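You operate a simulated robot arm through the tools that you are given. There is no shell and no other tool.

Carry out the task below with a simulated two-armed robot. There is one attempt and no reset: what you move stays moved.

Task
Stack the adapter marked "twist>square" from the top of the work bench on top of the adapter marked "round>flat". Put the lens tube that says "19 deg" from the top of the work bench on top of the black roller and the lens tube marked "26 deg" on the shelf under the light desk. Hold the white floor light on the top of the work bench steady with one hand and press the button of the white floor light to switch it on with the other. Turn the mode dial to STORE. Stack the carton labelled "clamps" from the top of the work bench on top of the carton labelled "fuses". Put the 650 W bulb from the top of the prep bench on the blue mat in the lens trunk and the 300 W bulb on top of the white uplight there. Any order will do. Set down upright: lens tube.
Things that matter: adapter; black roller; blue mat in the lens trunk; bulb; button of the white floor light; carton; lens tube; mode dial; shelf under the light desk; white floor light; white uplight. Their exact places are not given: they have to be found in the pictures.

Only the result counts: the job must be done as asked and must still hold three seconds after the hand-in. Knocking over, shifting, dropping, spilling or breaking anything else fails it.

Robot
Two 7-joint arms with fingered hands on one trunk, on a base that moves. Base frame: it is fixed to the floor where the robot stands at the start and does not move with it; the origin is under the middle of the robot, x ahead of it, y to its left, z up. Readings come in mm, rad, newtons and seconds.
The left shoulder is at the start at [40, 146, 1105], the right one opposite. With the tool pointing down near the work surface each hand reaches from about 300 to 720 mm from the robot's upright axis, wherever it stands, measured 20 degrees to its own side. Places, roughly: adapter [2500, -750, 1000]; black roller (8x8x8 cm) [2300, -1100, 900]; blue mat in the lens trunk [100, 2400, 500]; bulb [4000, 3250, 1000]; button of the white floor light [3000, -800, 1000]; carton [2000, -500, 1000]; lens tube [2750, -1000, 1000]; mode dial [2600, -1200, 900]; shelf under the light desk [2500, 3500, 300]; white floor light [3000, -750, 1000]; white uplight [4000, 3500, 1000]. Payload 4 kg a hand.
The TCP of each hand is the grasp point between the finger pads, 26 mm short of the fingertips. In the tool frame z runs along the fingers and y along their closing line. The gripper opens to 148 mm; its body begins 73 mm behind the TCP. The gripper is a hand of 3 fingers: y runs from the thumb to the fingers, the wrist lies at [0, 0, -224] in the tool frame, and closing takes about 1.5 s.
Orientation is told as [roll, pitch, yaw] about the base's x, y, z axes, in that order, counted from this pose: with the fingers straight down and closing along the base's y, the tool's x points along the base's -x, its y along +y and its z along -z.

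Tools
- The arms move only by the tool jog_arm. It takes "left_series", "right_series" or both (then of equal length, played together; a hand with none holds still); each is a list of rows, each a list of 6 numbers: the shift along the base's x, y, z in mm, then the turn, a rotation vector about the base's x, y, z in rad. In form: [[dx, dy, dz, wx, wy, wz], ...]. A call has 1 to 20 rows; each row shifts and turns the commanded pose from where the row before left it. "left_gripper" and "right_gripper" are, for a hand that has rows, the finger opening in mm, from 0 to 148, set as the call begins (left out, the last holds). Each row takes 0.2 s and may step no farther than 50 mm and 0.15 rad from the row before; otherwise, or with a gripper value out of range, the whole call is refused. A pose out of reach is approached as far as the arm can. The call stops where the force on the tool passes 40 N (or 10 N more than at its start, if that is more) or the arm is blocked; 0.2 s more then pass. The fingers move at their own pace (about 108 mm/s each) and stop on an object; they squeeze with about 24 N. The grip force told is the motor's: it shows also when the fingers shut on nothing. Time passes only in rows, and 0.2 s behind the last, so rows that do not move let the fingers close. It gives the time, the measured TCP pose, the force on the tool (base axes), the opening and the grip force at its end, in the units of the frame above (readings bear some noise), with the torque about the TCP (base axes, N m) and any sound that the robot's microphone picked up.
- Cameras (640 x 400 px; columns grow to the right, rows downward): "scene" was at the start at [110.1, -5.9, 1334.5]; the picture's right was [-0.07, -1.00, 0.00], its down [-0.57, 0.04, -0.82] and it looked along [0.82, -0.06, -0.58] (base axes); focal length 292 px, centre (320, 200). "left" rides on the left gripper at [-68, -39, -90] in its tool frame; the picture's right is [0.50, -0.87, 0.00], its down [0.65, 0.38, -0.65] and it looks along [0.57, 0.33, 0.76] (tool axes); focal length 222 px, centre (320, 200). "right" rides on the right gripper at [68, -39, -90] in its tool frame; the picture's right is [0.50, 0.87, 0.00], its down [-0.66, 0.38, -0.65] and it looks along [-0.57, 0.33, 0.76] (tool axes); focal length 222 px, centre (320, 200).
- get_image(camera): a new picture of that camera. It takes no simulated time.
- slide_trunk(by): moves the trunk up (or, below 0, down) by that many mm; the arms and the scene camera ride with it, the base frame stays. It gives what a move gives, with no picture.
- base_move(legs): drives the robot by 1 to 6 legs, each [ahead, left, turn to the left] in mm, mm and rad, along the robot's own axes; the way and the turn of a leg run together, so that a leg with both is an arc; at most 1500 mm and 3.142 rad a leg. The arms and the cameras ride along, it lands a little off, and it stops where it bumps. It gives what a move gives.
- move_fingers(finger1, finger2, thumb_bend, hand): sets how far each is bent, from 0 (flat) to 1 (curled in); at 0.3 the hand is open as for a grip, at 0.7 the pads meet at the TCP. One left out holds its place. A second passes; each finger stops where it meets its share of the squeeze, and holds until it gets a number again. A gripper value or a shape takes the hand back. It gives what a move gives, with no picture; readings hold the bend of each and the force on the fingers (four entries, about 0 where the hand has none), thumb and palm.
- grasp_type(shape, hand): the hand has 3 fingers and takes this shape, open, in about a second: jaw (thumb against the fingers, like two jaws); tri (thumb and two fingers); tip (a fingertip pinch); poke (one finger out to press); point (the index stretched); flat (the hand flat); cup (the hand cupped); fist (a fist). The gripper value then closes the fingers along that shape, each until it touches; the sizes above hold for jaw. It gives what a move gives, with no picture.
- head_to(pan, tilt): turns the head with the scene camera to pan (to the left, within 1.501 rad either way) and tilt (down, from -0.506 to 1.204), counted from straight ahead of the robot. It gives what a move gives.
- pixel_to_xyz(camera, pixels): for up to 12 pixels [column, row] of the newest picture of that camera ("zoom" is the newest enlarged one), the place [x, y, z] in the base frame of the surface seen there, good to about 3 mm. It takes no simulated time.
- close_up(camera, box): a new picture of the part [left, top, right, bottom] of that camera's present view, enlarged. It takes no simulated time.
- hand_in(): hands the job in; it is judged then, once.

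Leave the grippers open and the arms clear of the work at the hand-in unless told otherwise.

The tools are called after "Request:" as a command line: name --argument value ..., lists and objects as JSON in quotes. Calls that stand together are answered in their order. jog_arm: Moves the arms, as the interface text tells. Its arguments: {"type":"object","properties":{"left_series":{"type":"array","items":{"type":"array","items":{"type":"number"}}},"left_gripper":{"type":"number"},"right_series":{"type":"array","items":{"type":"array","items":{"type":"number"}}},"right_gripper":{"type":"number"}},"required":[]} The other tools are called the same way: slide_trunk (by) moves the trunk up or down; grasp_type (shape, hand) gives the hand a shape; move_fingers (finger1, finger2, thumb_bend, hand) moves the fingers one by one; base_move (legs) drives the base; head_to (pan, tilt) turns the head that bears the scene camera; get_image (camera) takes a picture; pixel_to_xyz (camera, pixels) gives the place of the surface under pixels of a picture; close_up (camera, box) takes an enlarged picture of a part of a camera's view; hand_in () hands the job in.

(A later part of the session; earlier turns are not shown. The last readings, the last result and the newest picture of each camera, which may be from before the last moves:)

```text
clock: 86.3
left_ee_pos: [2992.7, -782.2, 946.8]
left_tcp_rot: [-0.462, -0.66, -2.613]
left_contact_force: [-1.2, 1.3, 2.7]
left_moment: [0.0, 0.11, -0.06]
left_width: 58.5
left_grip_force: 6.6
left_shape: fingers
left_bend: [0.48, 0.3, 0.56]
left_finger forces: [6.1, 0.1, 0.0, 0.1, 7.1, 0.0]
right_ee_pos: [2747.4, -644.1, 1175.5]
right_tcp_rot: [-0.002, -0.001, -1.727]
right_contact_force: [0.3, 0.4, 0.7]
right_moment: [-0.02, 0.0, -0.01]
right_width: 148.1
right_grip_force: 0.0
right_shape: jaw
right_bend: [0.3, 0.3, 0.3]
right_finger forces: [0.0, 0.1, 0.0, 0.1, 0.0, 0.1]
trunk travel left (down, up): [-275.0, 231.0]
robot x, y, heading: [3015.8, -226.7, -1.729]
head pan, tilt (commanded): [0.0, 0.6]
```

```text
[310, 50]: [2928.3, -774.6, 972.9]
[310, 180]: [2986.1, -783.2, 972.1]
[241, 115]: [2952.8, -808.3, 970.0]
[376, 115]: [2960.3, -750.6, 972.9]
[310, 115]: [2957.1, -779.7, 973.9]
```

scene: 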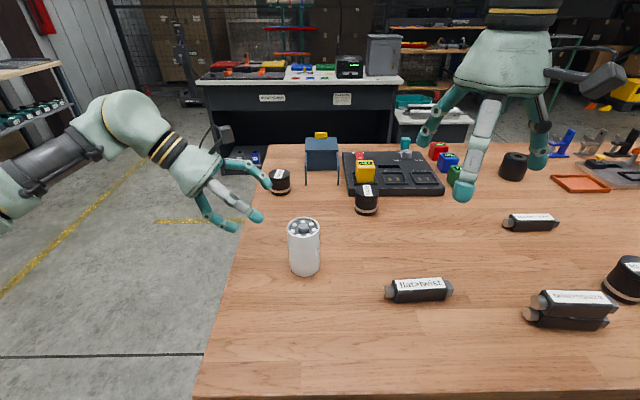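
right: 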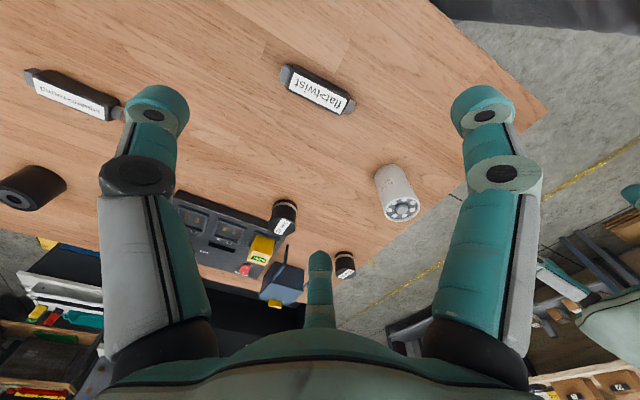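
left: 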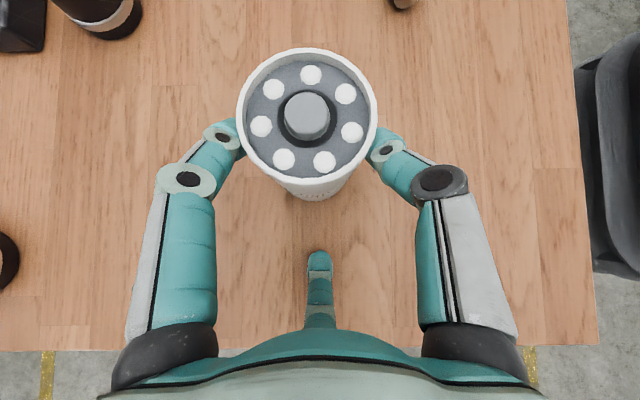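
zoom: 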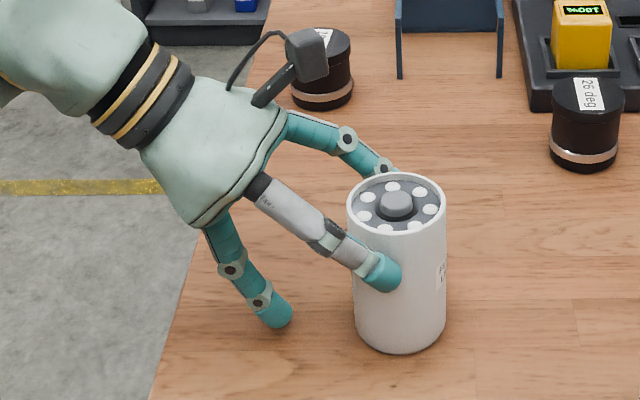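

Upright and held by about 7 N from both sides. Now I shape the right hand to poke and look at it.

Request:
move_fingers --hand "left" --finger1 0.6 --thumb_bend 0.66

Request:
grasp_type --shape "poke" --hand "right"

Request:
get_image --camera "right"

Request:
get_image --camera "scene"

```text
clock: 87.3
left_ee_pos: [2993.0, -780.9, 945.3]
left_tcp_rot: [-0.462, -0.659, -2.613]
left_contact_force: [-0.2, 2.2, 6.3]
left_moment: [0.02, 0.17, -0.02]
left_width: 57.6
left_grip_force: 11.6
left_shape: fingers
left_bend: [0.47, 0.3, 0.59]
left_finger forces: [9.9, 0.1, 0.0, 0.0, 12.2, 0.0]
right_ee_pos: [2746.9, -642.9, 1175.8]
right_tcp_rot: [-0.001, -0.005, -1.726]
right_contact_force: [1.0, -0.3, -0.2]
right_moment: [-0.01, -0.02, 0.01]
right_width: 148.0
right_grip_force: 0.1
right_shape: jaw
right_bend: [0.3, 0.3, 0.3]
right_finger forces: [0.0, 0.0, 0.0, 0.0, 0.1, 0.0]
trunk travel left (down, up): [-275.0, 231.0]
robot x, y, heading: [3012.5, -232.3, -1.727]
head pan, tilt (commanded): [0.0, 0.6]
```

```text
clock: 88.2
left_ee_pos: [2993.7, -780.5, 946.4]
left_tcp_rot: [-0.46, -0.66, -2.613]
left_contact_force: [0.2, 2.7, 6.5]
left_moment: [0.04, 0.21, -0.03]
left_width: 58.0
left_grip_force: 11.0
left_shape: fingers
left_bend: [0.47, 0.3, 0.59]
left_finger forces: [9.9, 0.1, 0.0, 0.1, 12.1, 0.0]
right_ee_pos: [2747.2, -642.5, 1175.5]
right_tcp_rot: [-0.002, -0.003, -1.727]
right_contact_force: [0.0, -0.6, -0.7]
right_moment: [0.02, 0.02, 0.01]
right_width: 0.0
right_grip_force: 0.1
right_shape: poke
right_bend: [1.0, 1.0, 0.4]
right_finger forces: [0.0, 0.0, 0.1, 0.0, 0.0, 0.0]
trunk travel left (down, up): [-275.0, 231.0]
robot x, y, heading: [3015.5, -230.0, -1.725]
head pan, tilt (commanded): [0.0, 0.6]
```

```text
taken
```

right: 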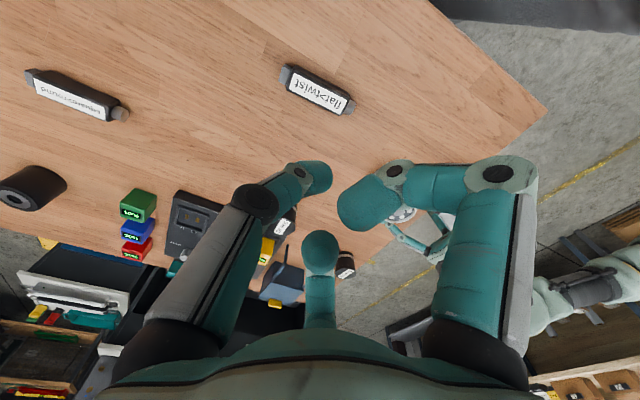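

```text
taken
```

scene: 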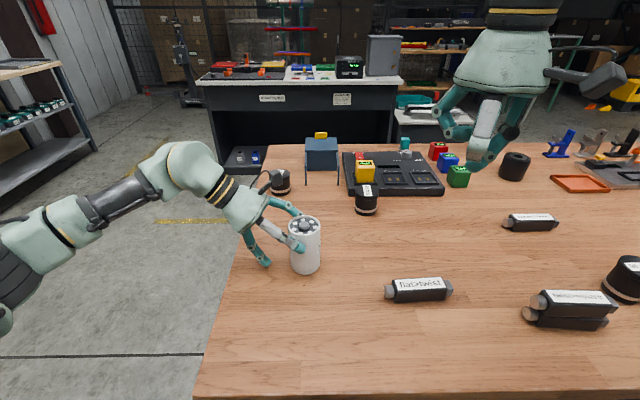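

I zoom on the right hand to see where the stretched digit's tip is.

Request:
close_up --camera "scene" --box '[400, 40, 600, 200]'

Request:
pixel_to_xyz --camera "zoom" --pixels '[[205, 300], [215, 270], [250, 240], [170, 230], [240, 200], [180, 200]]'

```text
2.50 times, centred on (500, 120) of scene
```

zoom: 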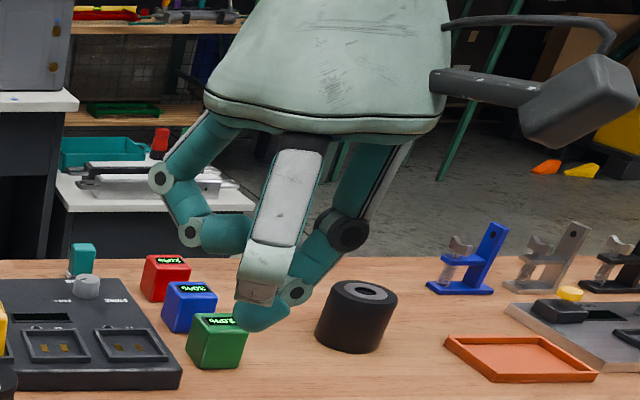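

```text
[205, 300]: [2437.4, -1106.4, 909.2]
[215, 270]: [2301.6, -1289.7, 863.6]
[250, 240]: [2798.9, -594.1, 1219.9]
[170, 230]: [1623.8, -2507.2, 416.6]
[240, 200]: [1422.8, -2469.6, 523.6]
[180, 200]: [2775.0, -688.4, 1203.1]
```

Request:
pixel_to_xyz --camera "zoom" --pixels '[[262, 320], [250, 318], [275, 312], [262, 300], [270, 270], [285, 200], [210, 240], [320, 240], [295, 292]]'

Request:
pixel_to_xyz --camera "right" --pixels '[[320, 175], [310, 180], [350, 215], [380, 190], [318, 250], [320, 240]]'

```text
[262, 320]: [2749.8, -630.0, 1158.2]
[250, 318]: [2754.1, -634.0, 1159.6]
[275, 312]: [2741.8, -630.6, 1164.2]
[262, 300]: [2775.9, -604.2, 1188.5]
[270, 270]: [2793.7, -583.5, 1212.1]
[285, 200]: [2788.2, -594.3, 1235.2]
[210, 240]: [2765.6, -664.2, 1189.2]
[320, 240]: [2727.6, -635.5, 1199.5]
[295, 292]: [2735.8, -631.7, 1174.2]
```

```text
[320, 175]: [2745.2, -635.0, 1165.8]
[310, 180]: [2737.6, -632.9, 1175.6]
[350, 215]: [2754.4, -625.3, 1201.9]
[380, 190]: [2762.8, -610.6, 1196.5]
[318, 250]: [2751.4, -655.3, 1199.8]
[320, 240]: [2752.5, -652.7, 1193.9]
```

The "poke" shape sticks out only ~20 mm. A single outstretched side finger will clear the left hand better. I turn the right hand +1.05 rad and try finger1 extended with the others curled, still up high.

Request:
jog_arm --right_series '[[0, 0, 0, 0, 0, 0.15], [0, 0, 0, 0, 0, 0.15], [0, 0, 0, 0, 0, 0.15], [0, 0, 0, 0, 0, 0.15], [0, 0, 0, 0, 0, 0.15], [0, 0, 0, 0, 0, 0.15], [0, 0, 0, 0, 0, 0.15], [0, 0, 0, 0, 0, 0]]'

Request:
move_fingers --hand "right" --finger1 0.3 --finger2 1.0 --thumb_bend 1.0

Request:
get_image --camera "scene"

Request:
get_image --camera "right"

```text
clock: 90.0
left_ee_pos: [2993.7, -780.1, 946.3]
left_tcp_rot: [-0.461, -0.659, -2.611]
left_contact_force: [0.0, 1.6, 6.4]
left_moment: [0.02, 0.22, -0.02]
left_width: 57.9
left_grip_force: 10.9
left_shape: fingers
left_bend: [0.47, 0.3, 0.59]
left_finger forces: [10.0, 0.1, 0.0, 0.0, 12.0, 0.1]
right_ee_pos: [2747.4, -642.3, 1175.2]
right_tcp_rot: [-0.003, -0.005, -0.676]
right_contact_force: [0.1, -0.8, -0.5]
right_moment: [-0.01, 0.03, 0.03]
right_width: 0.2
right_grip_force: 0.1
right_shape: poke
right_bend: [1.0, 1.0, 0.4]
right_finger forces: [0.0, 0.1, 0.2, 0.1, 0.0, 0.0]
trunk travel left (down, up): [-275.0, 231.0]
robot x, y, heading: [3014.1, -232.9, -1.728]
head pan, tilt (commanded): [0.0, 0.6]
```

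```text
clock: 91.0
left_ee_pos: [2993.0, -781.4, 947.1]
left_tcp_rot: [-0.46, -0.661, -2.614]
left_contact_force: [-0.3, 3.3, 6.9]
left_moment: [-0.01, 0.22, -0.04]
left_width: 57.9
left_grip_force: 10.7
left_shape: fingers
left_bend: [0.47, 0.3, 0.59]
left_finger forces: [9.8, 0.0, 0.1, 0.0, 11.9, 0.0]
right_ee_pos: [2747.8, -643.5, 1173.7]
right_tcp_rot: [-0.001, 0.0, -0.679]
right_contact_force: [-0.3, 0.3, -0.6]
right_moment: [0.02, -0.03, -0.01]
right_width: 63.5
right_grip_force: 0.1
right_shape: fingers
right_bend: [0.3, 1.0, 0.88]
right_finger forces: [0.0, 0.0, 0.0, 0.1, 0.0, 0.0]
trunk travel left (down, up): [-275.0, 231.0]
robot x, y, heading: [3013.6, -234.3, -1.732]
head pan, tilt (commanded): [0.0, 0.6]
```

```text
taken
```

scene: 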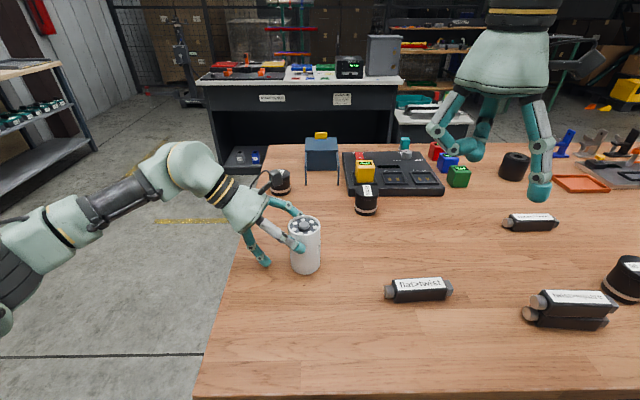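

```text
taken
```

right: 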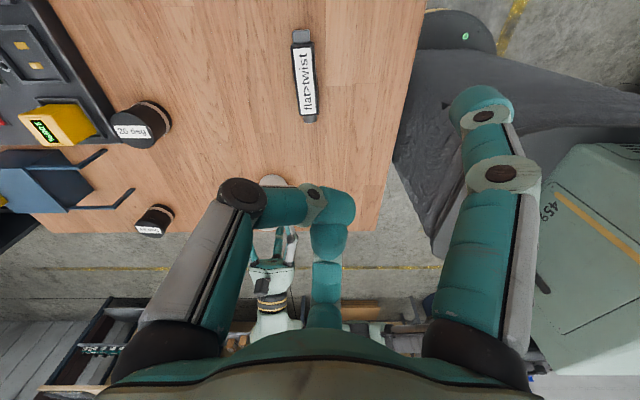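

finger1 is the near-right one, so finger2 is the leftmost. I swap: finger2 extended, others curled.

Request:
move_fingers --hand "right" --finger1 1.0 --finger2 0.3 --thumb_bend 1.0

Request:
get_image --camera "scene"

Request:
close_up --camera "scene" --box '[400, 40, 600, 200]'

Request:
get_image --camera "right"

```text
clock: 92.0
left_ee_pos: [2991.7, -781.3, 947.3]
left_tcp_rot: [-0.461, -0.661, -2.613]
left_contact_force: [0.4, 1.5, 5.5]
left_moment: [0.0, 0.21, -0.05]
left_width: 57.9
left_grip_force: 11.0
left_shape: fingers
left_bend: [0.47, 0.3, 0.59]
left_finger forces: [10.1, 0.0, 0.0, 0.0, 12.0, 0.1]
right_ee_pos: [2747.4, -643.0, 1174.7]
right_tcp_rot: [-0.003, -0.001, -0.679]
right_contact_force: [-0.6, 0.1, -0.4]
right_moment: [0.0, 0.03, -0.01]
right_width: 25.4
right_grip_force: 0.1
right_shape: fingers
right_bend: [0.91, 0.3, 1.0]
right_finger forces: [0.0, 0.0, 0.0, 0.0, 0.1, 0.1]
trunk travel left (down, up): [-275.0, 231.0]
robot x, y, heading: [3010.0, -231.2, -1.728]
head pan, tilt (commanded): [0.0, 0.6]
```

```text
taken
```

scene: 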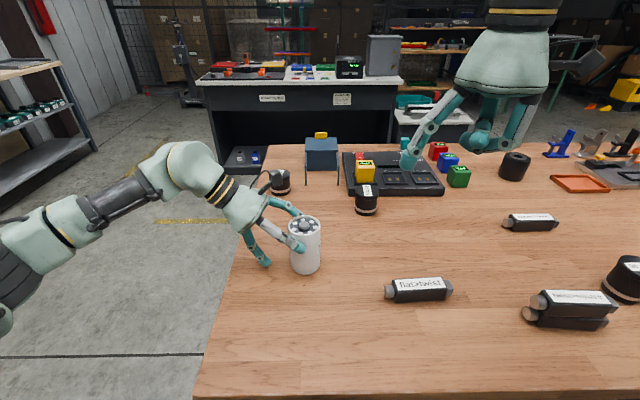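

```text
2.50 times, centred on (500, 120) of scene
```

zoom: 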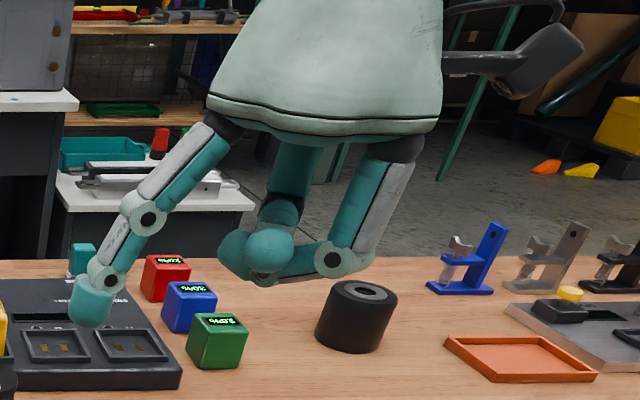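

```text
taken
```

right: 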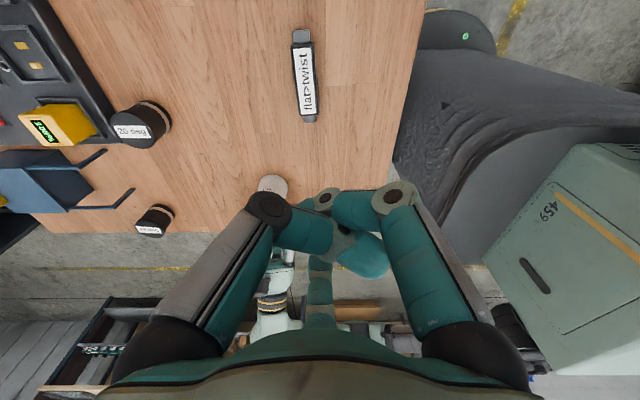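

Now finger2 sticks out to the lower left, with its tip at (90,315) in the zoom. I take a fresh zoom and read the tip's place.

Request:
close_up --camera "scene" --box '[400, 40, 600, 200]'

Request:
pixel_to_xyz --camera "zoom" --pixels '[[90, 322], [90, 310], [75, 305], [105, 305], [92, 295], [110, 275], [145, 220], [250, 270], [275, 250], [330, 262]]'

```text
2.50 times, centred on (500, 120) of scene
```

zoom: 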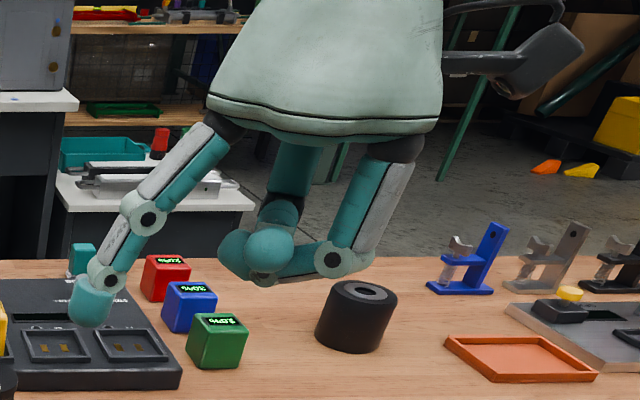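

```text
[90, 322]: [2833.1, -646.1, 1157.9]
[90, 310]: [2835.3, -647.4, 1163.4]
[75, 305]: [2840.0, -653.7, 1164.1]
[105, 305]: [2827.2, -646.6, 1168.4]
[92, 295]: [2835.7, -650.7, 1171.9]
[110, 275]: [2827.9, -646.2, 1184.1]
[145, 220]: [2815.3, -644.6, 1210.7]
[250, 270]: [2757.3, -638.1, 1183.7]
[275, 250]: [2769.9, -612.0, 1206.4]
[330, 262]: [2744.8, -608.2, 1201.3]
```

Tip is ≈ (+90, -14.5, -25) from the TCP. I move the right hand so the tip is above the button (2957, -779.5): TCP to (2867, -765).

Request:
jog_arm --right_series '[[30, -30.5, 0, 0, 0, 0], [30, -30.5, 0, 0, 0, 0], [30, -30.5, -20, 0, 0, 0], [29.6, -30.5, -30, 0, 0, 0], [0, 0, -30, 0, 0, 0], [0, 0, 0, 0, 0, 0]]'

Request:
get_image --camera "scene"

Request:
get_image --camera "left"

```text
refused: row 4 steps farther than a row can; nothing moved
```

```text
taken
```

scene: 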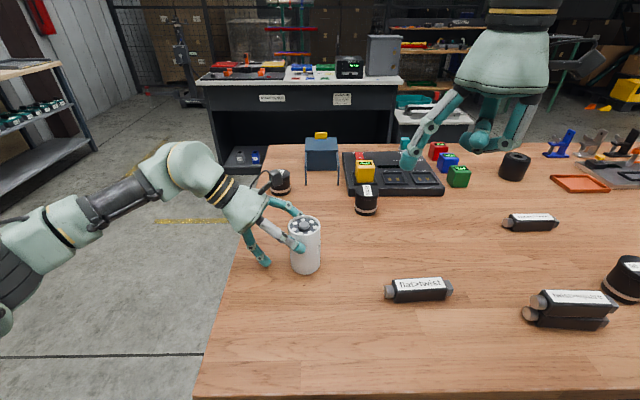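

```text
taken
```

left: 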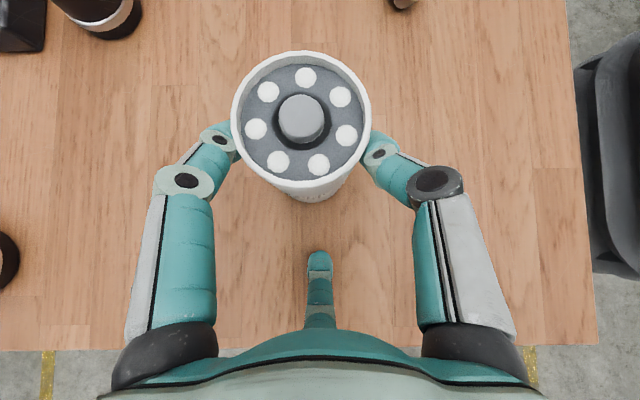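

The call was refused for a step length over 50 mm. The light's top looks shifted a few px, so I re-measure the button, then move in smaller steps.

Request:
pixel_to_xyz --camera "left" --pixels '[[302, 53], [302, 185], [235, 118], [368, 118], [302, 115], [302, 122]]'

Request:
jog_arm --right_series '[[30, -30.5, 0, 0, 0, 0], [30, -30.5, 0, 0, 0, 0], [30, -30.5, -10, 0, 0, 0], [29.6, -30.5, -10, 0, 0, 0], [0, 0, -40, 0, 0, 0], [0, 0, -20, 0, 0, 0], [0, 0, 0, 0, 0, 0]]'

Request:
get_image --camera "scene"

Request:
get_image --camera "left"

```text
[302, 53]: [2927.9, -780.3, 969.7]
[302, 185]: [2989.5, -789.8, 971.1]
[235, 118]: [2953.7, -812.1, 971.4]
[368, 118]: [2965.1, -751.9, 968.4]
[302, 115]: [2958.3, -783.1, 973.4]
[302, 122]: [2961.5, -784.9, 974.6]
```

```text
clock: 93.7
left_ee_pos: [2992.3, -781.4, 946.8]
left_tcp_rot: [-0.462, -0.661, -2.613]
left_contact_force: [1.0, 2.6, 5.2]
left_moment: [0.02, 0.19, -0.01]
left_width: 57.8
left_grip_force: 11.0
left_shape: fingers
left_bend: [0.47, 0.3, 0.6]
left_finger forces: [10.3, 0.0, 0.0, 0.0, 12.0, 0.1]
right_ee_pos: [2866.1, -764.1, 1094.5]
right_tcp_rot: [-0.002, -0.004, -0.676]
right_contact_force: [0.2, 0.2, -0.6]
right_moment: [0.0, 0.0, 0.04]
right_width: 25.3
right_grip_force: 0.1
right_shape: fingers
right_bend: [0.91, 0.3, 1.0]
right_finger forces: [0.0, 0.0, 0.0, 0.0, 0.1, 0.1]
trunk travel left (down, up): [-275.0, 231.0]
robot x, y, heading: [3012.6, -232.7, -1.73]
head pan, tilt (commanded): [0.0, 0.6]
```

```text
taken
```

scene: 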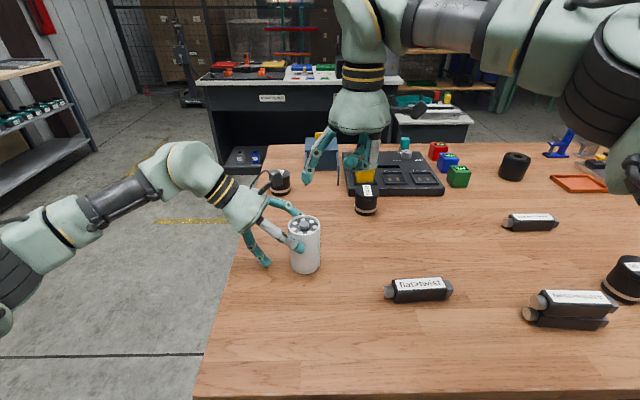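

```text
taken
```

left: 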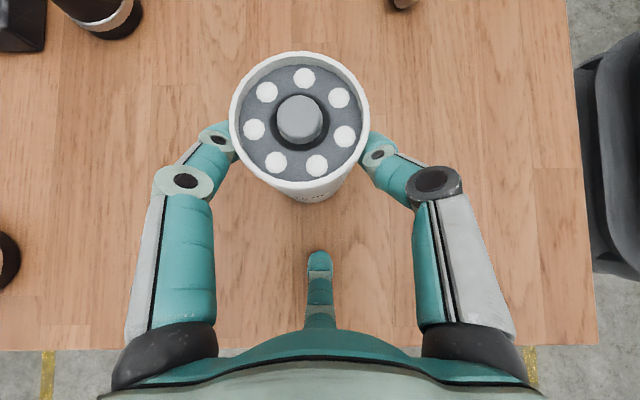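

Button now at ≈ (2959.5, -783.5, 974). I correct (+3.4, -5) and descend to 30 mm above it.

Request:
jog_arm --right_series '[[3.4, -5, -20, 0, 0, 0], [0, 0, -25, 0, 0, 0], [0, 0, -20, 0, 0, 0], [0, 0, 0, 0, 0, 0]]'

Request:
close_up --camera "scene" --box '[220, 130, 400, 280]'

Request:
get_image --camera "left"

```text
clock: 94.7
left_ee_pos: [2993.2, -781.0, 945.6]
left_tcp_rot: [-0.46, -0.66, -2.614]
left_contact_force: [-0.4, 2.4, 6.4]
left_moment: [0.02, 0.2, -0.06]
left_width: 58.1
left_grip_force: 11.3
left_shape: fingers
left_bend: [0.47, 0.3, 0.6]
left_finger forces: [10.4, 0.0, 0.1, 0.0, 11.9, 0.0]
right_ee_pos: [2871.6, -769.0, 1030.6]
right_tcp_rot: [-0.002, -0.003, -0.678]
right_contact_force: [0.3, 0.2, 0.0]
right_moment: [0.04, -0.03, 0.01]
right_width: 25.4
right_grip_force: 0.1
right_shape: fingers
right_bend: [0.91, 0.3, 1.0]
right_finger forces: [0.1, 0.0, 0.0, 0.1, 0.0, 0.0]
trunk travel left (down, up): [-275.0, 231.0]
robot x, y, heading: [3014.5, -228.5, -1.731]
head pan, tilt (commanded): [0.0, 0.6]
```

```text
2.67 times, centred on (310, 205) of scene
```

zoom: 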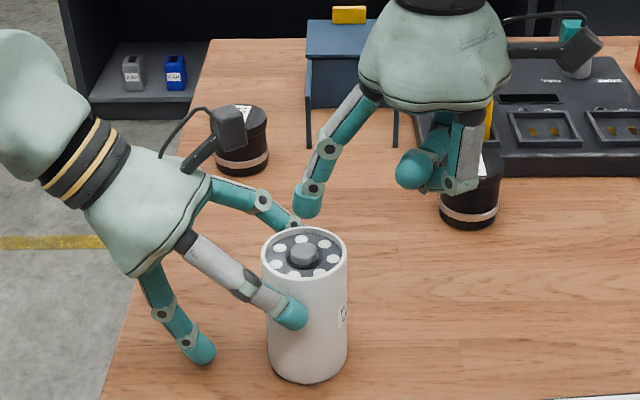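

```text
taken
```

left: 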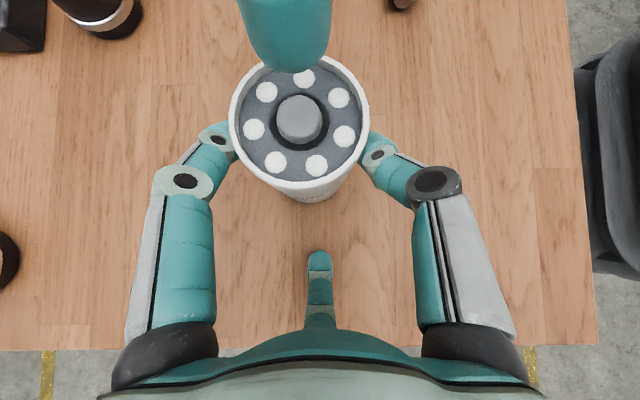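

I read the fingertip's place versus the button.

Request:
pixel_to_xyz --camera "zoom" --pixels '[[306, 212], [297, 205], [316, 205], [306, 200], [304, 248], [304, 256]]'

Request:
pixel_to_xyz --camera "left" --pixels '[[290, 68], [285, 50], [265, 60], [315, 55], [298, 118]]'

```text
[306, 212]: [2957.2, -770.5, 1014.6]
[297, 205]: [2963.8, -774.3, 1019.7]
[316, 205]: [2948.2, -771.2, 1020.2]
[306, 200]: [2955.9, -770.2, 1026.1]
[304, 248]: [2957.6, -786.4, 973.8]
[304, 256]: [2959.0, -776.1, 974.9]
```

```text
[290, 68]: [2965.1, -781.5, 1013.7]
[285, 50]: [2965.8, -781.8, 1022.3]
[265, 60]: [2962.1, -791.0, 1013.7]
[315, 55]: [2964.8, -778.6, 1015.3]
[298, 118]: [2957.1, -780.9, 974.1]
```

Tip bottom ≈ 1009 with TCP 1030.6; tip centre within 3 mm of the button. I go down to just above and then press in 2 mm steps.

Request:
jog_arm --right_series '[[2, 0, -15, 0, 0, 0], [0, 0, -13, 0, 0, 0], [0, 0, -4, 0, 0, 0], [0, 0, -2, 0, 0, 0], [0, 0, -2, 0, 0, 0], [0, 0, -2, 0, 0, 0]]'

Request:
get_image --camera "left"

```text
clock: 96.0
left_ee_pos: [2991.6, -781.4, 945.8]
left_tcp_rot: [-0.461, -0.66, -2.611]
left_contact_force: [0.9, 0.9, 5.1]
left_moment: [0.03, 0.23, 0.0]
left_width: 57.8
left_grip_force: 11.1
left_shape: fingers
left_bend: [0.47, 0.3, 0.6]
left_finger forces: [10.6, 0.1, 0.1, 0.0, 11.6, 0.1]
right_ee_pos: [2872.0, -770.9, 992.3]
right_tcp_rot: [-0.004, -0.003, -0.678]
right_contact_force: [-0.6, 0.9, 2.8]
right_moment: [-0.09, -0.24, 0.01]
right_width: 25.2
right_grip_force: 1.6
right_shape: fingers
right_bend: [0.91, 0.29, 1.0]
right_finger forces: [0.1, 3.4, 0.1, 0.0, 0.1, 0.0]
trunk travel left (down, up): [-275.0, 231.0]
robot x, y, heading: [3013.4, -227.5, -1.729]
head pan, tilt (commanded): [0.0, 0.6]
heard: click
```

```text
taken
```

left: 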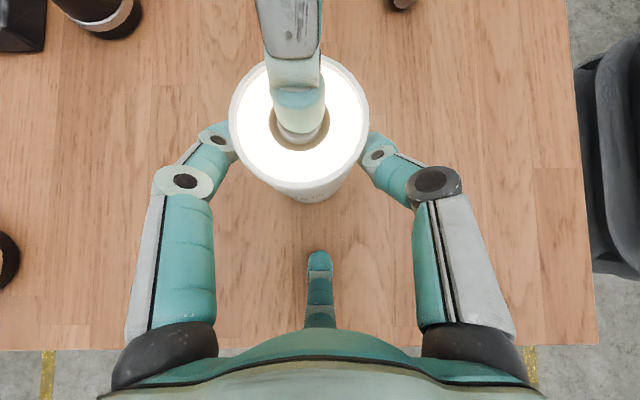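

A click was heard and the lamp glows: it is on. I raise the right finger straight up and away.

Request:
jog_arm --right_series '[[0, 0, 10, 0, 0, 0], [0, 0, 30, 0, 0, 0], [0, 0, 40, 0, 0, 0], [0, 0, 40, 0, 0, 0], [-20, 10, 40, 0, 0, 0], [-35, 30, 10, 0, 0, 0], [-35, 30, 0, 0, 0, 0], [-35, 30, 0, 0, 0, 0], [0, 20, 0, 0, 0, 0]]'

Request:
get_image --camera "left"

Request:
get_image --camera "scene"

```text
clock: 98.0
left_ee_pos: [2992.4, -780.9, 946.1]
left_tcp_rot: [-0.462, -0.662, -2.613]
left_contact_force: [0.3, 1.4, 6.2]
left_moment: [0.01, 0.17, -0.03]
left_width: 58.2
left_grip_force: 11.4
left_shape: fingers
left_bend: [0.47, 0.3, 0.6]
left_finger forces: [10.3, 0.0, 0.0, 0.0, 11.7, 0.0]
right_ee_pos: [2744.0, -650.4, 1164.1]
right_tcp_rot: [-0.004, -0.002, -0.677]
right_contact_force: [0.6, -0.2, 0.5]
right_moment: [-0.02, 0.02, -0.03]
right_width: 25.4
right_grip_force: 0.1
right_shape: fingers
right_bend: [0.91, 0.3, 1.0]
right_finger forces: [0.0, 0.0, 0.1, 0.0, 0.0, 0.0]
trunk travel left (down, up): [-275.0, 231.0]
robot x, y, heading: [3014.1, -232.4, -1.73]
head pan, tilt (commanded): [0.0, 0.6]
```

```text
taken
```

left: 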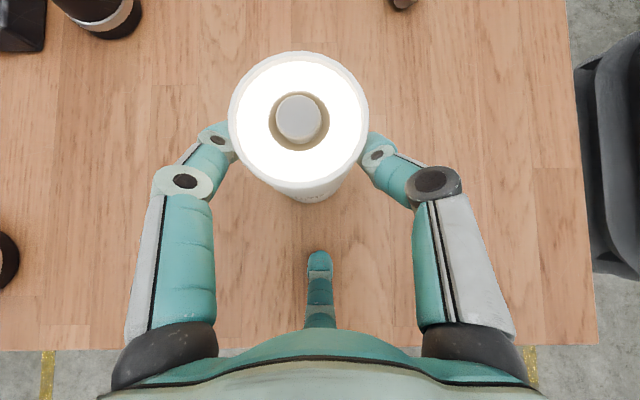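

```text
taken
```

scene: 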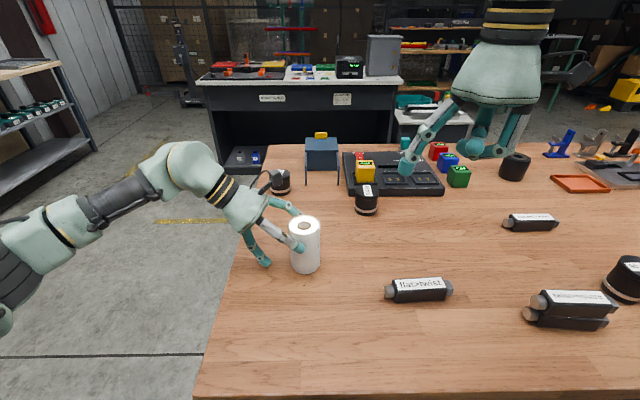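

The lamp stays on. I open the left finger1 and thumb together.

Request:
move_fingers --hand "left" --finger1 0.3 --finger2 0.3 --thumb_bend 0.3

Request:
get_image --camera "left"

```text
clock: 99.0
left_ee_pos: [2993.1, -781.5, 945.9]
left_tcp_rot: [-0.462, -0.66, -2.61]
left_contact_force: [0.3, 0.4, -0.4]
left_moment: [-0.01, 0.01, 0.02]
left_width: 126.6
left_grip_force: 0.0
left_shape: fingers
left_bend: [0.3, 0.3, 0.3]
left_finger forces: [0.0, 0.0, 0.0, 0.0, 0.0, 0.1]
right_ee_pos: [2744.9, -650.1, 1162.8]
right_tcp_rot: [-0.002, -0.002, -0.678]
right_contact_force: [-1.4, -0.1, 0.8]
right_moment: [0.03, -0.02, 0.01]
right_width: 25.5
right_grip_force: 0.2
right_shape: fingers
right_bend: [0.91, 0.3, 1.0]
right_finger forces: [0.0, 0.0, 0.0, 0.0, 0.0, 0.0]
trunk travel left (down, up): [-275.0, 231.0]
robot x, y, heading: [3016.5, -228.4, -1.73]
head pan, tilt (commanded): [0.0, 0.6]
```

```text
taken
```

left: 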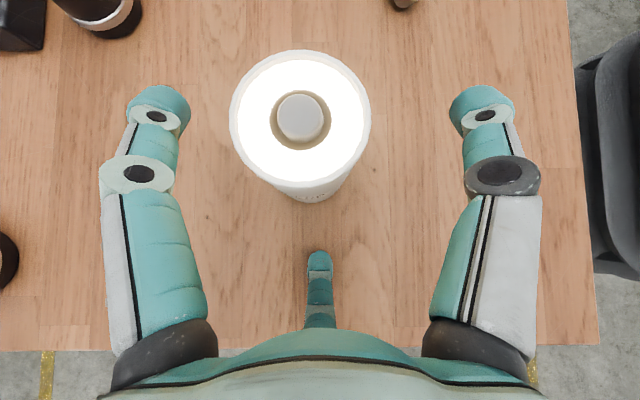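

I retreat the left hand along its axis and raise it clear.

Request:
jog_arm --left_series '[[20, -3, 20, 0, 0, 0], [30, -4.7, 30, 0, 0, 0], [30, -4.7, 30, 0, 0, 0], [30, -4.7, 30, 0, 0, 0], [0, 0, 45, 0, 0, 0], [0, 0, 30, 0, 0, 0], [0, 0, 0, 0, 0, 0]]'

Request:
get_image --camera "scene"

Request:
pixel_to_xyz --camera "scene" --pixels '[[303, 230], [250, 100], [390, 100], [300, 120], [395, 128], [440, 130], [410, 110], [240, 160], [215, 85], [470, 120], [460, 140], [300, 80]]'

```text
clock: 100.7
left_ee_pos: [3106.0, -798.2, 1131.1]
left_tcp_rot: [-0.463, -0.659, -2.612]
left_contact_force: [-0.4, 0.4, -0.2]
left_moment: [0.01, -0.01, -0.03]
left_width: 126.7
left_grip_force: 0.0
left_shape: fingers
left_bend: [0.3, 0.3, 0.3]
left_finger forces: [0.0, 0.0, 0.0, 0.1, 0.1, 0.0]
right_ee_pos: [2744.2, -651.8, 1162.6]
right_tcp_rot: [-0.002, -0.002, -0.677]
right_contact_force: [-0.4, 0.1, 0.3]
right_moment: [-0.06, -0.01, 0.02]
right_width: 25.4
right_grip_force: 0.1
right_shape: fingers
right_bend: [0.91, 0.3, 1.0]
right_finger forces: [0.0, 0.1, 0.1, 0.1, 0.1, 0.1]
trunk travel left (down, up): [-275.0, 231.0]
robot x, y, heading: [3012.2, -230.2, -1.728]
head pan, tilt (commanded): [0.0, 0.6]
```

```text
taken
```

scene: 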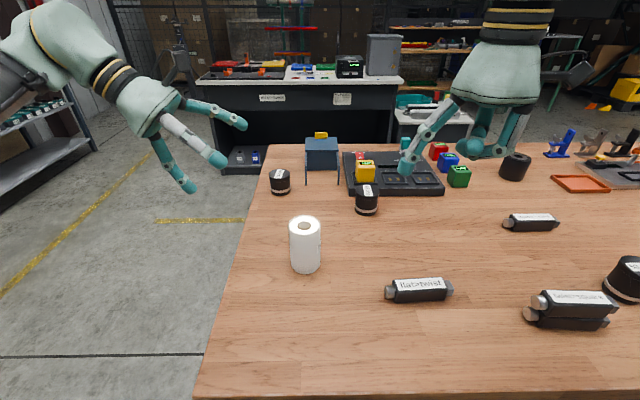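

```text
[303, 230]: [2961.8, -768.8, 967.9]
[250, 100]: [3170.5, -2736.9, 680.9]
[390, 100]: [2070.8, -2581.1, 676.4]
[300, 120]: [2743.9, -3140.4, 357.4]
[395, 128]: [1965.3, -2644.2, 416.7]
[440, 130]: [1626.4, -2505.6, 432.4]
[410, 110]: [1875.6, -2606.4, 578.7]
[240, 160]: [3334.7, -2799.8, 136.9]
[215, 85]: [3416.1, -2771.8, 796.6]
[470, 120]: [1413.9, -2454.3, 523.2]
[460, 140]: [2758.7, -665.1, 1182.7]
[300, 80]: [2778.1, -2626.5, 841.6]
```

The lamp stands at its place, lit. I un-tilt the left hand, bring both hands back to rest, and reopen the right hand.

Request:
grasp_type --shape "jaw" --hand "right"

Request:
jog_arm --left_series '[[0, 20, 5, -0.0203, -0.1293, 0], [0, 20, 5, -0.0203, -0.1293, 0], [0, 20, 5, -0.0203, -0.1293, 0], [0, 20, 0, -0.0203, -0.1293, 0], [0, 20, 0, -0.0203, -0.1293, 0], [0, 20, 0, -0.0203, -0.1293, 0], [0, 20, 0, 0, 0, 0.1], [0, 0, 0, 0, 0, 0]]' --right_series '[[0, 0, 0, 0, 0, -0.14], [0, 10, 0, 0, 0, -0.14], [0, 10, 0, 0, 0, -0.14], [0, 10, 0, 0, 0, -0.14], [0, 10, 0, 0, 0, -0.14], [0, 10, 0, 0, 0, -0.14], [0, 10, 0, 0, 0, -0.14], [0, 0, 0, 0, 0, 0]]' --left_gripper 148 --right_gripper 148

Request:
head_to --pan 0.9 --tilt 0.5

Request:
get_image --camera "scene"

```text
clock: 101.5
left_ee_pos: [3105.7, -798.3, 1130.1]
left_tcp_rot: [-0.463, -0.659, -2.613]
left_contact_force: [-0.6, -1.5, 0.4]
left_moment: [0.0, 0.02, 0.01]
left_width: 127.0
left_grip_force: 0.1
left_shape: fingers
left_bend: [0.3, 0.3, 0.3]
left_finger forces: [0.0, 0.1, 0.0, 0.0, 0.1, 0.0]
right_ee_pos: [2744.6, -651.4, 1163.0]
right_tcp_rot: [-0.002, 0.0, -0.681]
right_contact_force: [0.3, -0.4, -0.1]
right_moment: [-0.01, 0.01, -0.02]
right_width: 148.0
right_grip_force: 0.2
right_shape: jaw
right_bend: [0.3, 0.3, 0.3]
right_finger forces: [0.0, 0.0, 0.0, 0.1, 0.1, 0.0]
trunk travel left (down, up): [-275.0, 231.0]
robot x, y, heading: [3015.7, -229.3, -1.728]
head pan, tilt (commanded): [0.0, 0.6]
```

```text
clock: 103.3
left_ee_pos: [3103.2, -659.1, 1144.8]
left_tcp_rot: [0.001, -0.001, -2.672]
left_contact_force: [0.2, 0.0, -0.2]
left_moment: [0.01, 0.0, 0.01]
left_width: 147.8
left_grip_force: 0.1
left_shape: jaw
left_bend: [0.3, 0.3, 0.3]
left_finger forces: [0.0, 0.1, 0.0, 0.0, 0.1, 0.0]
right_ee_pos: [2746.9, -591.5, 1161.3]
right_tcp_rot: [-0.003, -0.004, -1.659]
right_contact_force: [-0.6, 0.4, 0.0]
right_moment: [-0.01, 0.01, 0.01]
right_width: 147.8
right_grip_force: 0.1
right_shape: jaw
right_bend: [0.3, 0.3, 0.3]
right_finger forces: [0.1, 0.0, 0.0, 0.0, 0.0, 0.0]
trunk travel left (down, up): [-275.0, 231.0]
robot x, y, heading: [3013.8, -231.7, -1.734]
head pan, tilt (commanded): [0.0, 0.6]
```

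```text
clock: 104.5
left_ee_pos: [3102.8, -659.5, 1146.3]
left_tcp_rot: [0.003, 0.001, -2.673]
left_contact_force: [0.6, 0.0, -0.6]
left_moment: [0.02, 0.01, 0.02]
left_width: 148.2
left_grip_force: 0.1
left_shape: jaw
left_bend: [0.3, 0.3, 0.3]
left_finger forces: [0.1, 0.1, 0.0, 0.0, 0.0, 0.0]
right_ee_pos: [2747.9, -591.3, 1161.3]
right_tcp_rot: [-0.001, -0.003, -1.659]
right_contact_force: [-0.2, -0.6, -0.8]
right_moment: [-0.04, -0.02, 0.01]
right_width: 147.8
right_grip_force: 0.0
right_shape: jaw
right_bend: [0.3, 0.3, 0.3]
right_finger forces: [0.0, 0.0, 0.0, 0.1, 0.1, 0.1]
trunk travel left (down, up): [-275.0, 231.0]
robot x, y, heading: [3016.3, -229.1, -1.728]
head pan, tilt (commanded): [0.901, 0.499]
```

```text
taken
```

scene: 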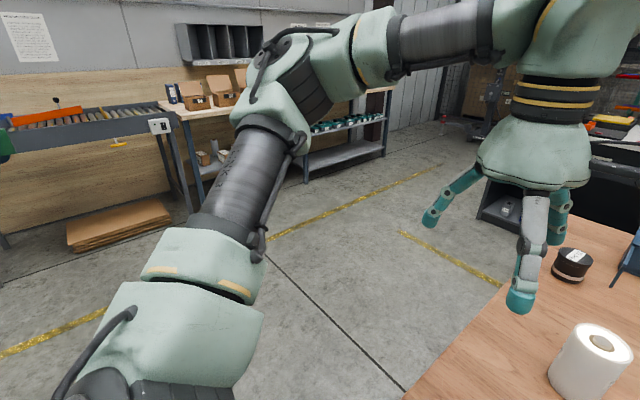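

The floor beyond the bench end is free. I drive left 490, ahead 740, then turn right to face the bench from its end.

Request:
base_move --legs '[[0, 490, 0], [740, 0, 0], [0, 0, -1.555]]'

Request:
head_to --pan 0.0 --tilt 0.6

Request:
get_image --camera "scene"

```text
clock: 114.9
left_ee_pos: [2952.4, -1132.5, 1146.8]
left_tcp_rot: [0.001, 0.0, 2.045]
left_contact_force: [-0.4, -0.1, 0.4]
left_moment: [0.0, -0.01, 0.01]
left_width: 147.9
left_grip_force: 0.0
left_shape: jaw
left_bend: [0.3, 0.3, 0.3]
left_finger forces: [0.1, 0.0, 0.0, 0.0, 0.0, 0.0]
right_ee_pos: [3018.9, -775.7, 1161.8]
right_tcp_rot: [-0.002, -0.002, 3.056]
right_contact_force: [0.2, -0.2, -0.1]
right_moment: [-0.01, 0.03, 0.03]
right_width: 147.8
right_grip_force: 0.1
right_shape: jaw
right_bend: [0.3, 0.3, 0.3]
right_finger forces: [0.0, 0.0, 0.0, 0.0, 0.0, 0.0]
trunk travel left (down, up): [-275.0, 231.0]
robot x, y, heading: [3379.8, -1039.7, 2.981]
head pan, tilt (commanded): [0.901, 0.499]
```

```text
clock: 116.1
left_ee_pos: [2952.0, -1132.0, 1147.1]
left_tcp_rot: [0.002, 0.0, 2.046]
left_contact_force: [0.3, 0.1, -0.1]
left_moment: [-0.01, -0.01, -0.05]
left_width: 148.0
left_grip_force: 0.1
left_shape: jaw
left_bend: [0.3, 0.3, 0.3]
left_finger forces: [0.1, 0.0, 0.1, 0.0, 0.1, 0.0]
right_ee_pos: [3018.4, -775.8, 1161.5]
right_tcp_rot: [-0.001, -0.001, 3.058]
right_contact_force: [-0.8, -0.3, 0.6]
right_moment: [-0.03, -0.01, 0.01]
right_width: 147.9
right_grip_force: 0.1
right_shape: jaw
right_bend: [0.3, 0.3, 0.3]
right_finger forces: [0.0, 0.0, 0.0, 0.0, 0.1, 0.0]
trunk travel left (down, up): [-275.0, 231.0]
robot x, y, heading: [3377.3, -1038.8, 2.987]
head pan, tilt (commanded): [0.0, 0.6]
```

```text
taken
```

scene: 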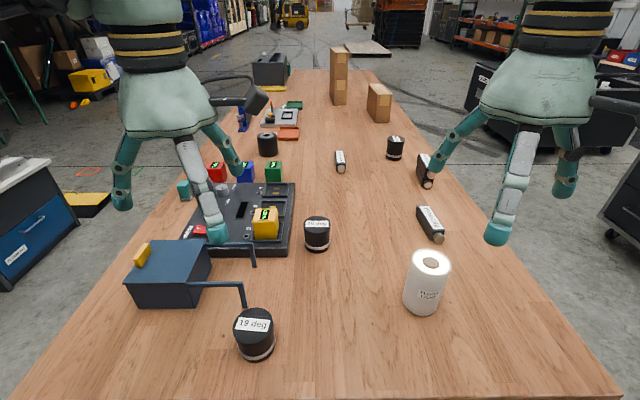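

A fine view along the bench: "19 deg" at (254,330), the other tube at (317,234). Before choosing grasps, I look to the right toward the light desk (2500, 3500).

Request:
head_to --pan -1.3 --tilt 0.15

Request:
get_image --camera "scene"

Request:
close_up --camera "scene" --box '[200, 130, 440, 280]'

```text
clock: 117.6
left_ee_pos: [2952.6, -1132.0, 1145.9]
left_tcp_rot: [0.002, -0.002, 2.043]
left_contact_force: [0.5, 0.1, 0.0]
left_moment: [0.05, -0.01, -0.03]
left_width: 147.9
left_grip_force: 0.0
left_shape: jaw
left_bend: [0.3, 0.3, 0.3]
left_finger forces: [0.1, 0.0, 0.1, 0.0, 0.0, 0.0]
right_ee_pos: [3018.9, -775.2, 1160.8]
right_tcp_rot: [-0.003, -0.002, 3.057]
right_contact_force: [-0.3, 0.6, -0.7]
right_moment: [0.03, 0.0, -0.03]
right_width: 147.9
right_grip_force: 0.0
right_shape: jaw
right_bend: [0.3, 0.3, 0.3]
right_finger forces: [0.0, 0.1, 0.0, 0.1, 0.0, 0.0]
trunk travel left (down, up): [-275.0, 231.0]
robot x, y, heading: [3379.3, -1040.7, 2.984]
head pan, tilt (commanded): [-1.3, 0.15]
```

```text
taken
```

scene: 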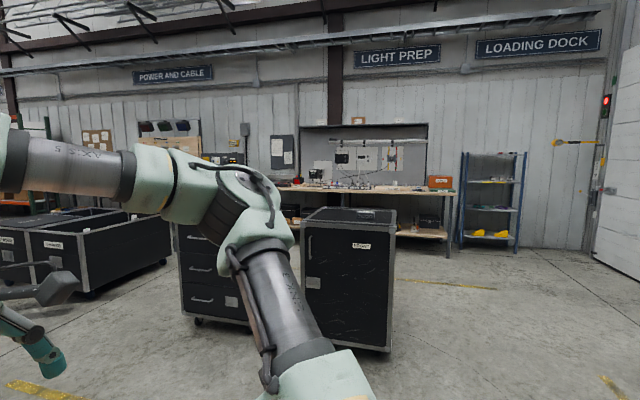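

```text
2.67 times, centred on (320, 205) of scene
```

zoom: 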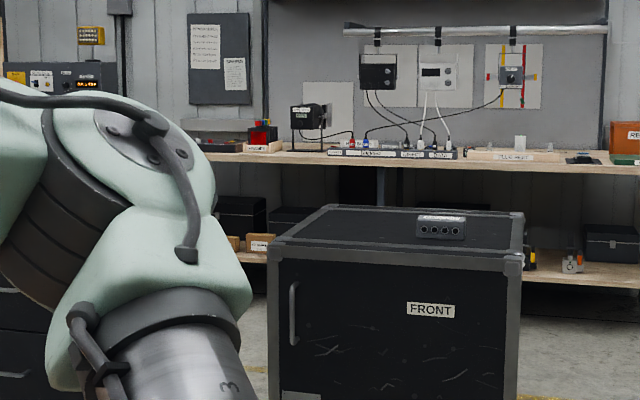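

The light prep area is along the far wall with an under-shelf; a top-down grasp should do. I look back at the bench and measure the tubes.

Request:
head_to --pan 0.0 --tilt 0.7

Request:
get_image --camera "scene"

Request:
close_up --camera "scene" --box '[200, 190, 360, 340]'

Request:
get_image --camera "left"

```text
clock: 119.0
left_ee_pos: [2952.4, -1132.7, 1145.5]
left_tcp_rot: [0.003, -0.001, 2.044]
left_contact_force: [-0.4, -0.3, 0.1]
left_moment: [0.02, -0.01, -0.04]
left_width: 148.1
left_grip_force: 0.0
left_shape: jaw
left_bend: [0.3, 0.3, 0.3]
left_finger forces: [0.1, 0.0, 0.0, 0.0, 0.0, 0.0]
right_ee_pos: [3018.4, -774.8, 1161.9]
right_tcp_rot: [-0.001, -0.003, 3.057]
right_contact_force: [0.0, -0.1, 0.0]
right_moment: [0.01, 0.03, -0.03]
right_width: 147.8
right_grip_force: 0.0
right_shape: jaw
right_bend: [0.3, 0.3, 0.3]
right_finger forces: [0.1, 0.0, 0.1, 0.0, 0.0, 0.0]
trunk travel left (down, up): [-275.0, 231.0]
robot x, y, heading: [3377.0, -1038.5, 2.985]
head pan, tilt (commanded): [0.0, 0.7]
```

```text
taken
```

scene: 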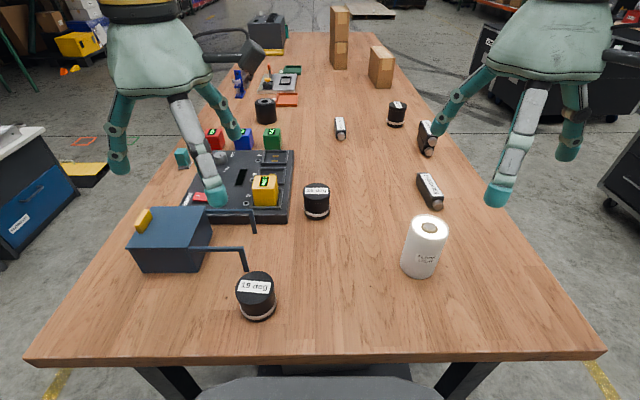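

```text
2.67 times, centred on (280, 265) of scene
```

zoom: 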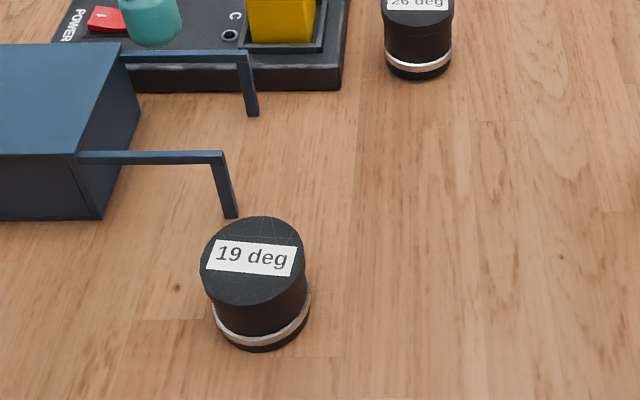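

```text
taken
```

left: 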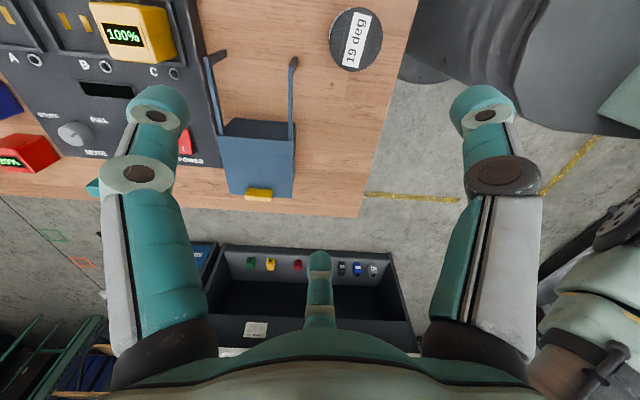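

The blue box's two rods come near the 19 deg tube. I measure tube and rods.

Request:
close_up --camera "scene" --box '[200, 190, 360, 340]'

Request:
pixel_to_xyz --camera "zoom" --pixels '[[255, 260], [255, 222], [203, 262], [302, 262], [255, 302], [230, 212], [222, 160], [252, 108], [245, 60], [262, 345], [310, 300], [130, 158]]'

Request:
pixel_to_xyz --camera "left" --pixels '[[356, 40], [332, 38], [380, 40], [356, 12], [356, 68], [293, 65], [218, 60], [290, 90], [75, 132], [48, 115], [98, 118], [120, 90]]'

```text
2.67 times, centred on (280, 265) of scene
```

zoom: 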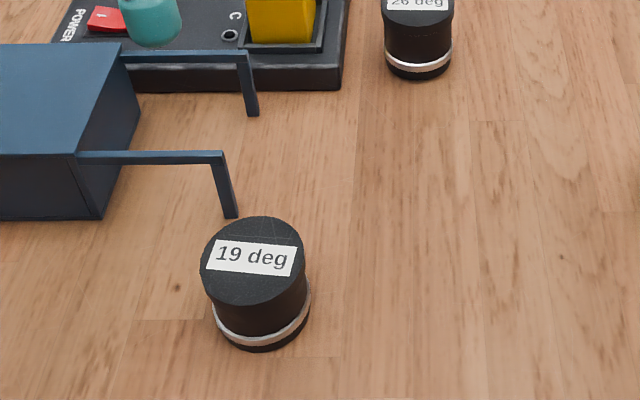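

```text
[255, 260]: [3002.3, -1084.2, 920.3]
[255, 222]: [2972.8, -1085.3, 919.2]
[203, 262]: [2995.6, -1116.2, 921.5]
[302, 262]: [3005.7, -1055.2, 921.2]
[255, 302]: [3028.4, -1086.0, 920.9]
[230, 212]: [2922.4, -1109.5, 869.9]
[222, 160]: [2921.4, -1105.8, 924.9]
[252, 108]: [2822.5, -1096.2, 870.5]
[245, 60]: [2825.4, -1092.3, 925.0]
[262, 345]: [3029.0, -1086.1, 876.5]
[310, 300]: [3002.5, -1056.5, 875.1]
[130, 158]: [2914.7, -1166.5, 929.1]
```

```text
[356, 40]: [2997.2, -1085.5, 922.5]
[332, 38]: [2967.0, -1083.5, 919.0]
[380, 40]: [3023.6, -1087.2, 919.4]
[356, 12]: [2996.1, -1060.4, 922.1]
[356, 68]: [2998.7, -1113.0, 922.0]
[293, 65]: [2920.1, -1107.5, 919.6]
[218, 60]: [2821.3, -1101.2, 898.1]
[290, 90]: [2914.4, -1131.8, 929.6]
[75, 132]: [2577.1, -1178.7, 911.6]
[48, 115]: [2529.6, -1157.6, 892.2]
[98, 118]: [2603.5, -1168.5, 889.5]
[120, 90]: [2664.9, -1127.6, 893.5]
```

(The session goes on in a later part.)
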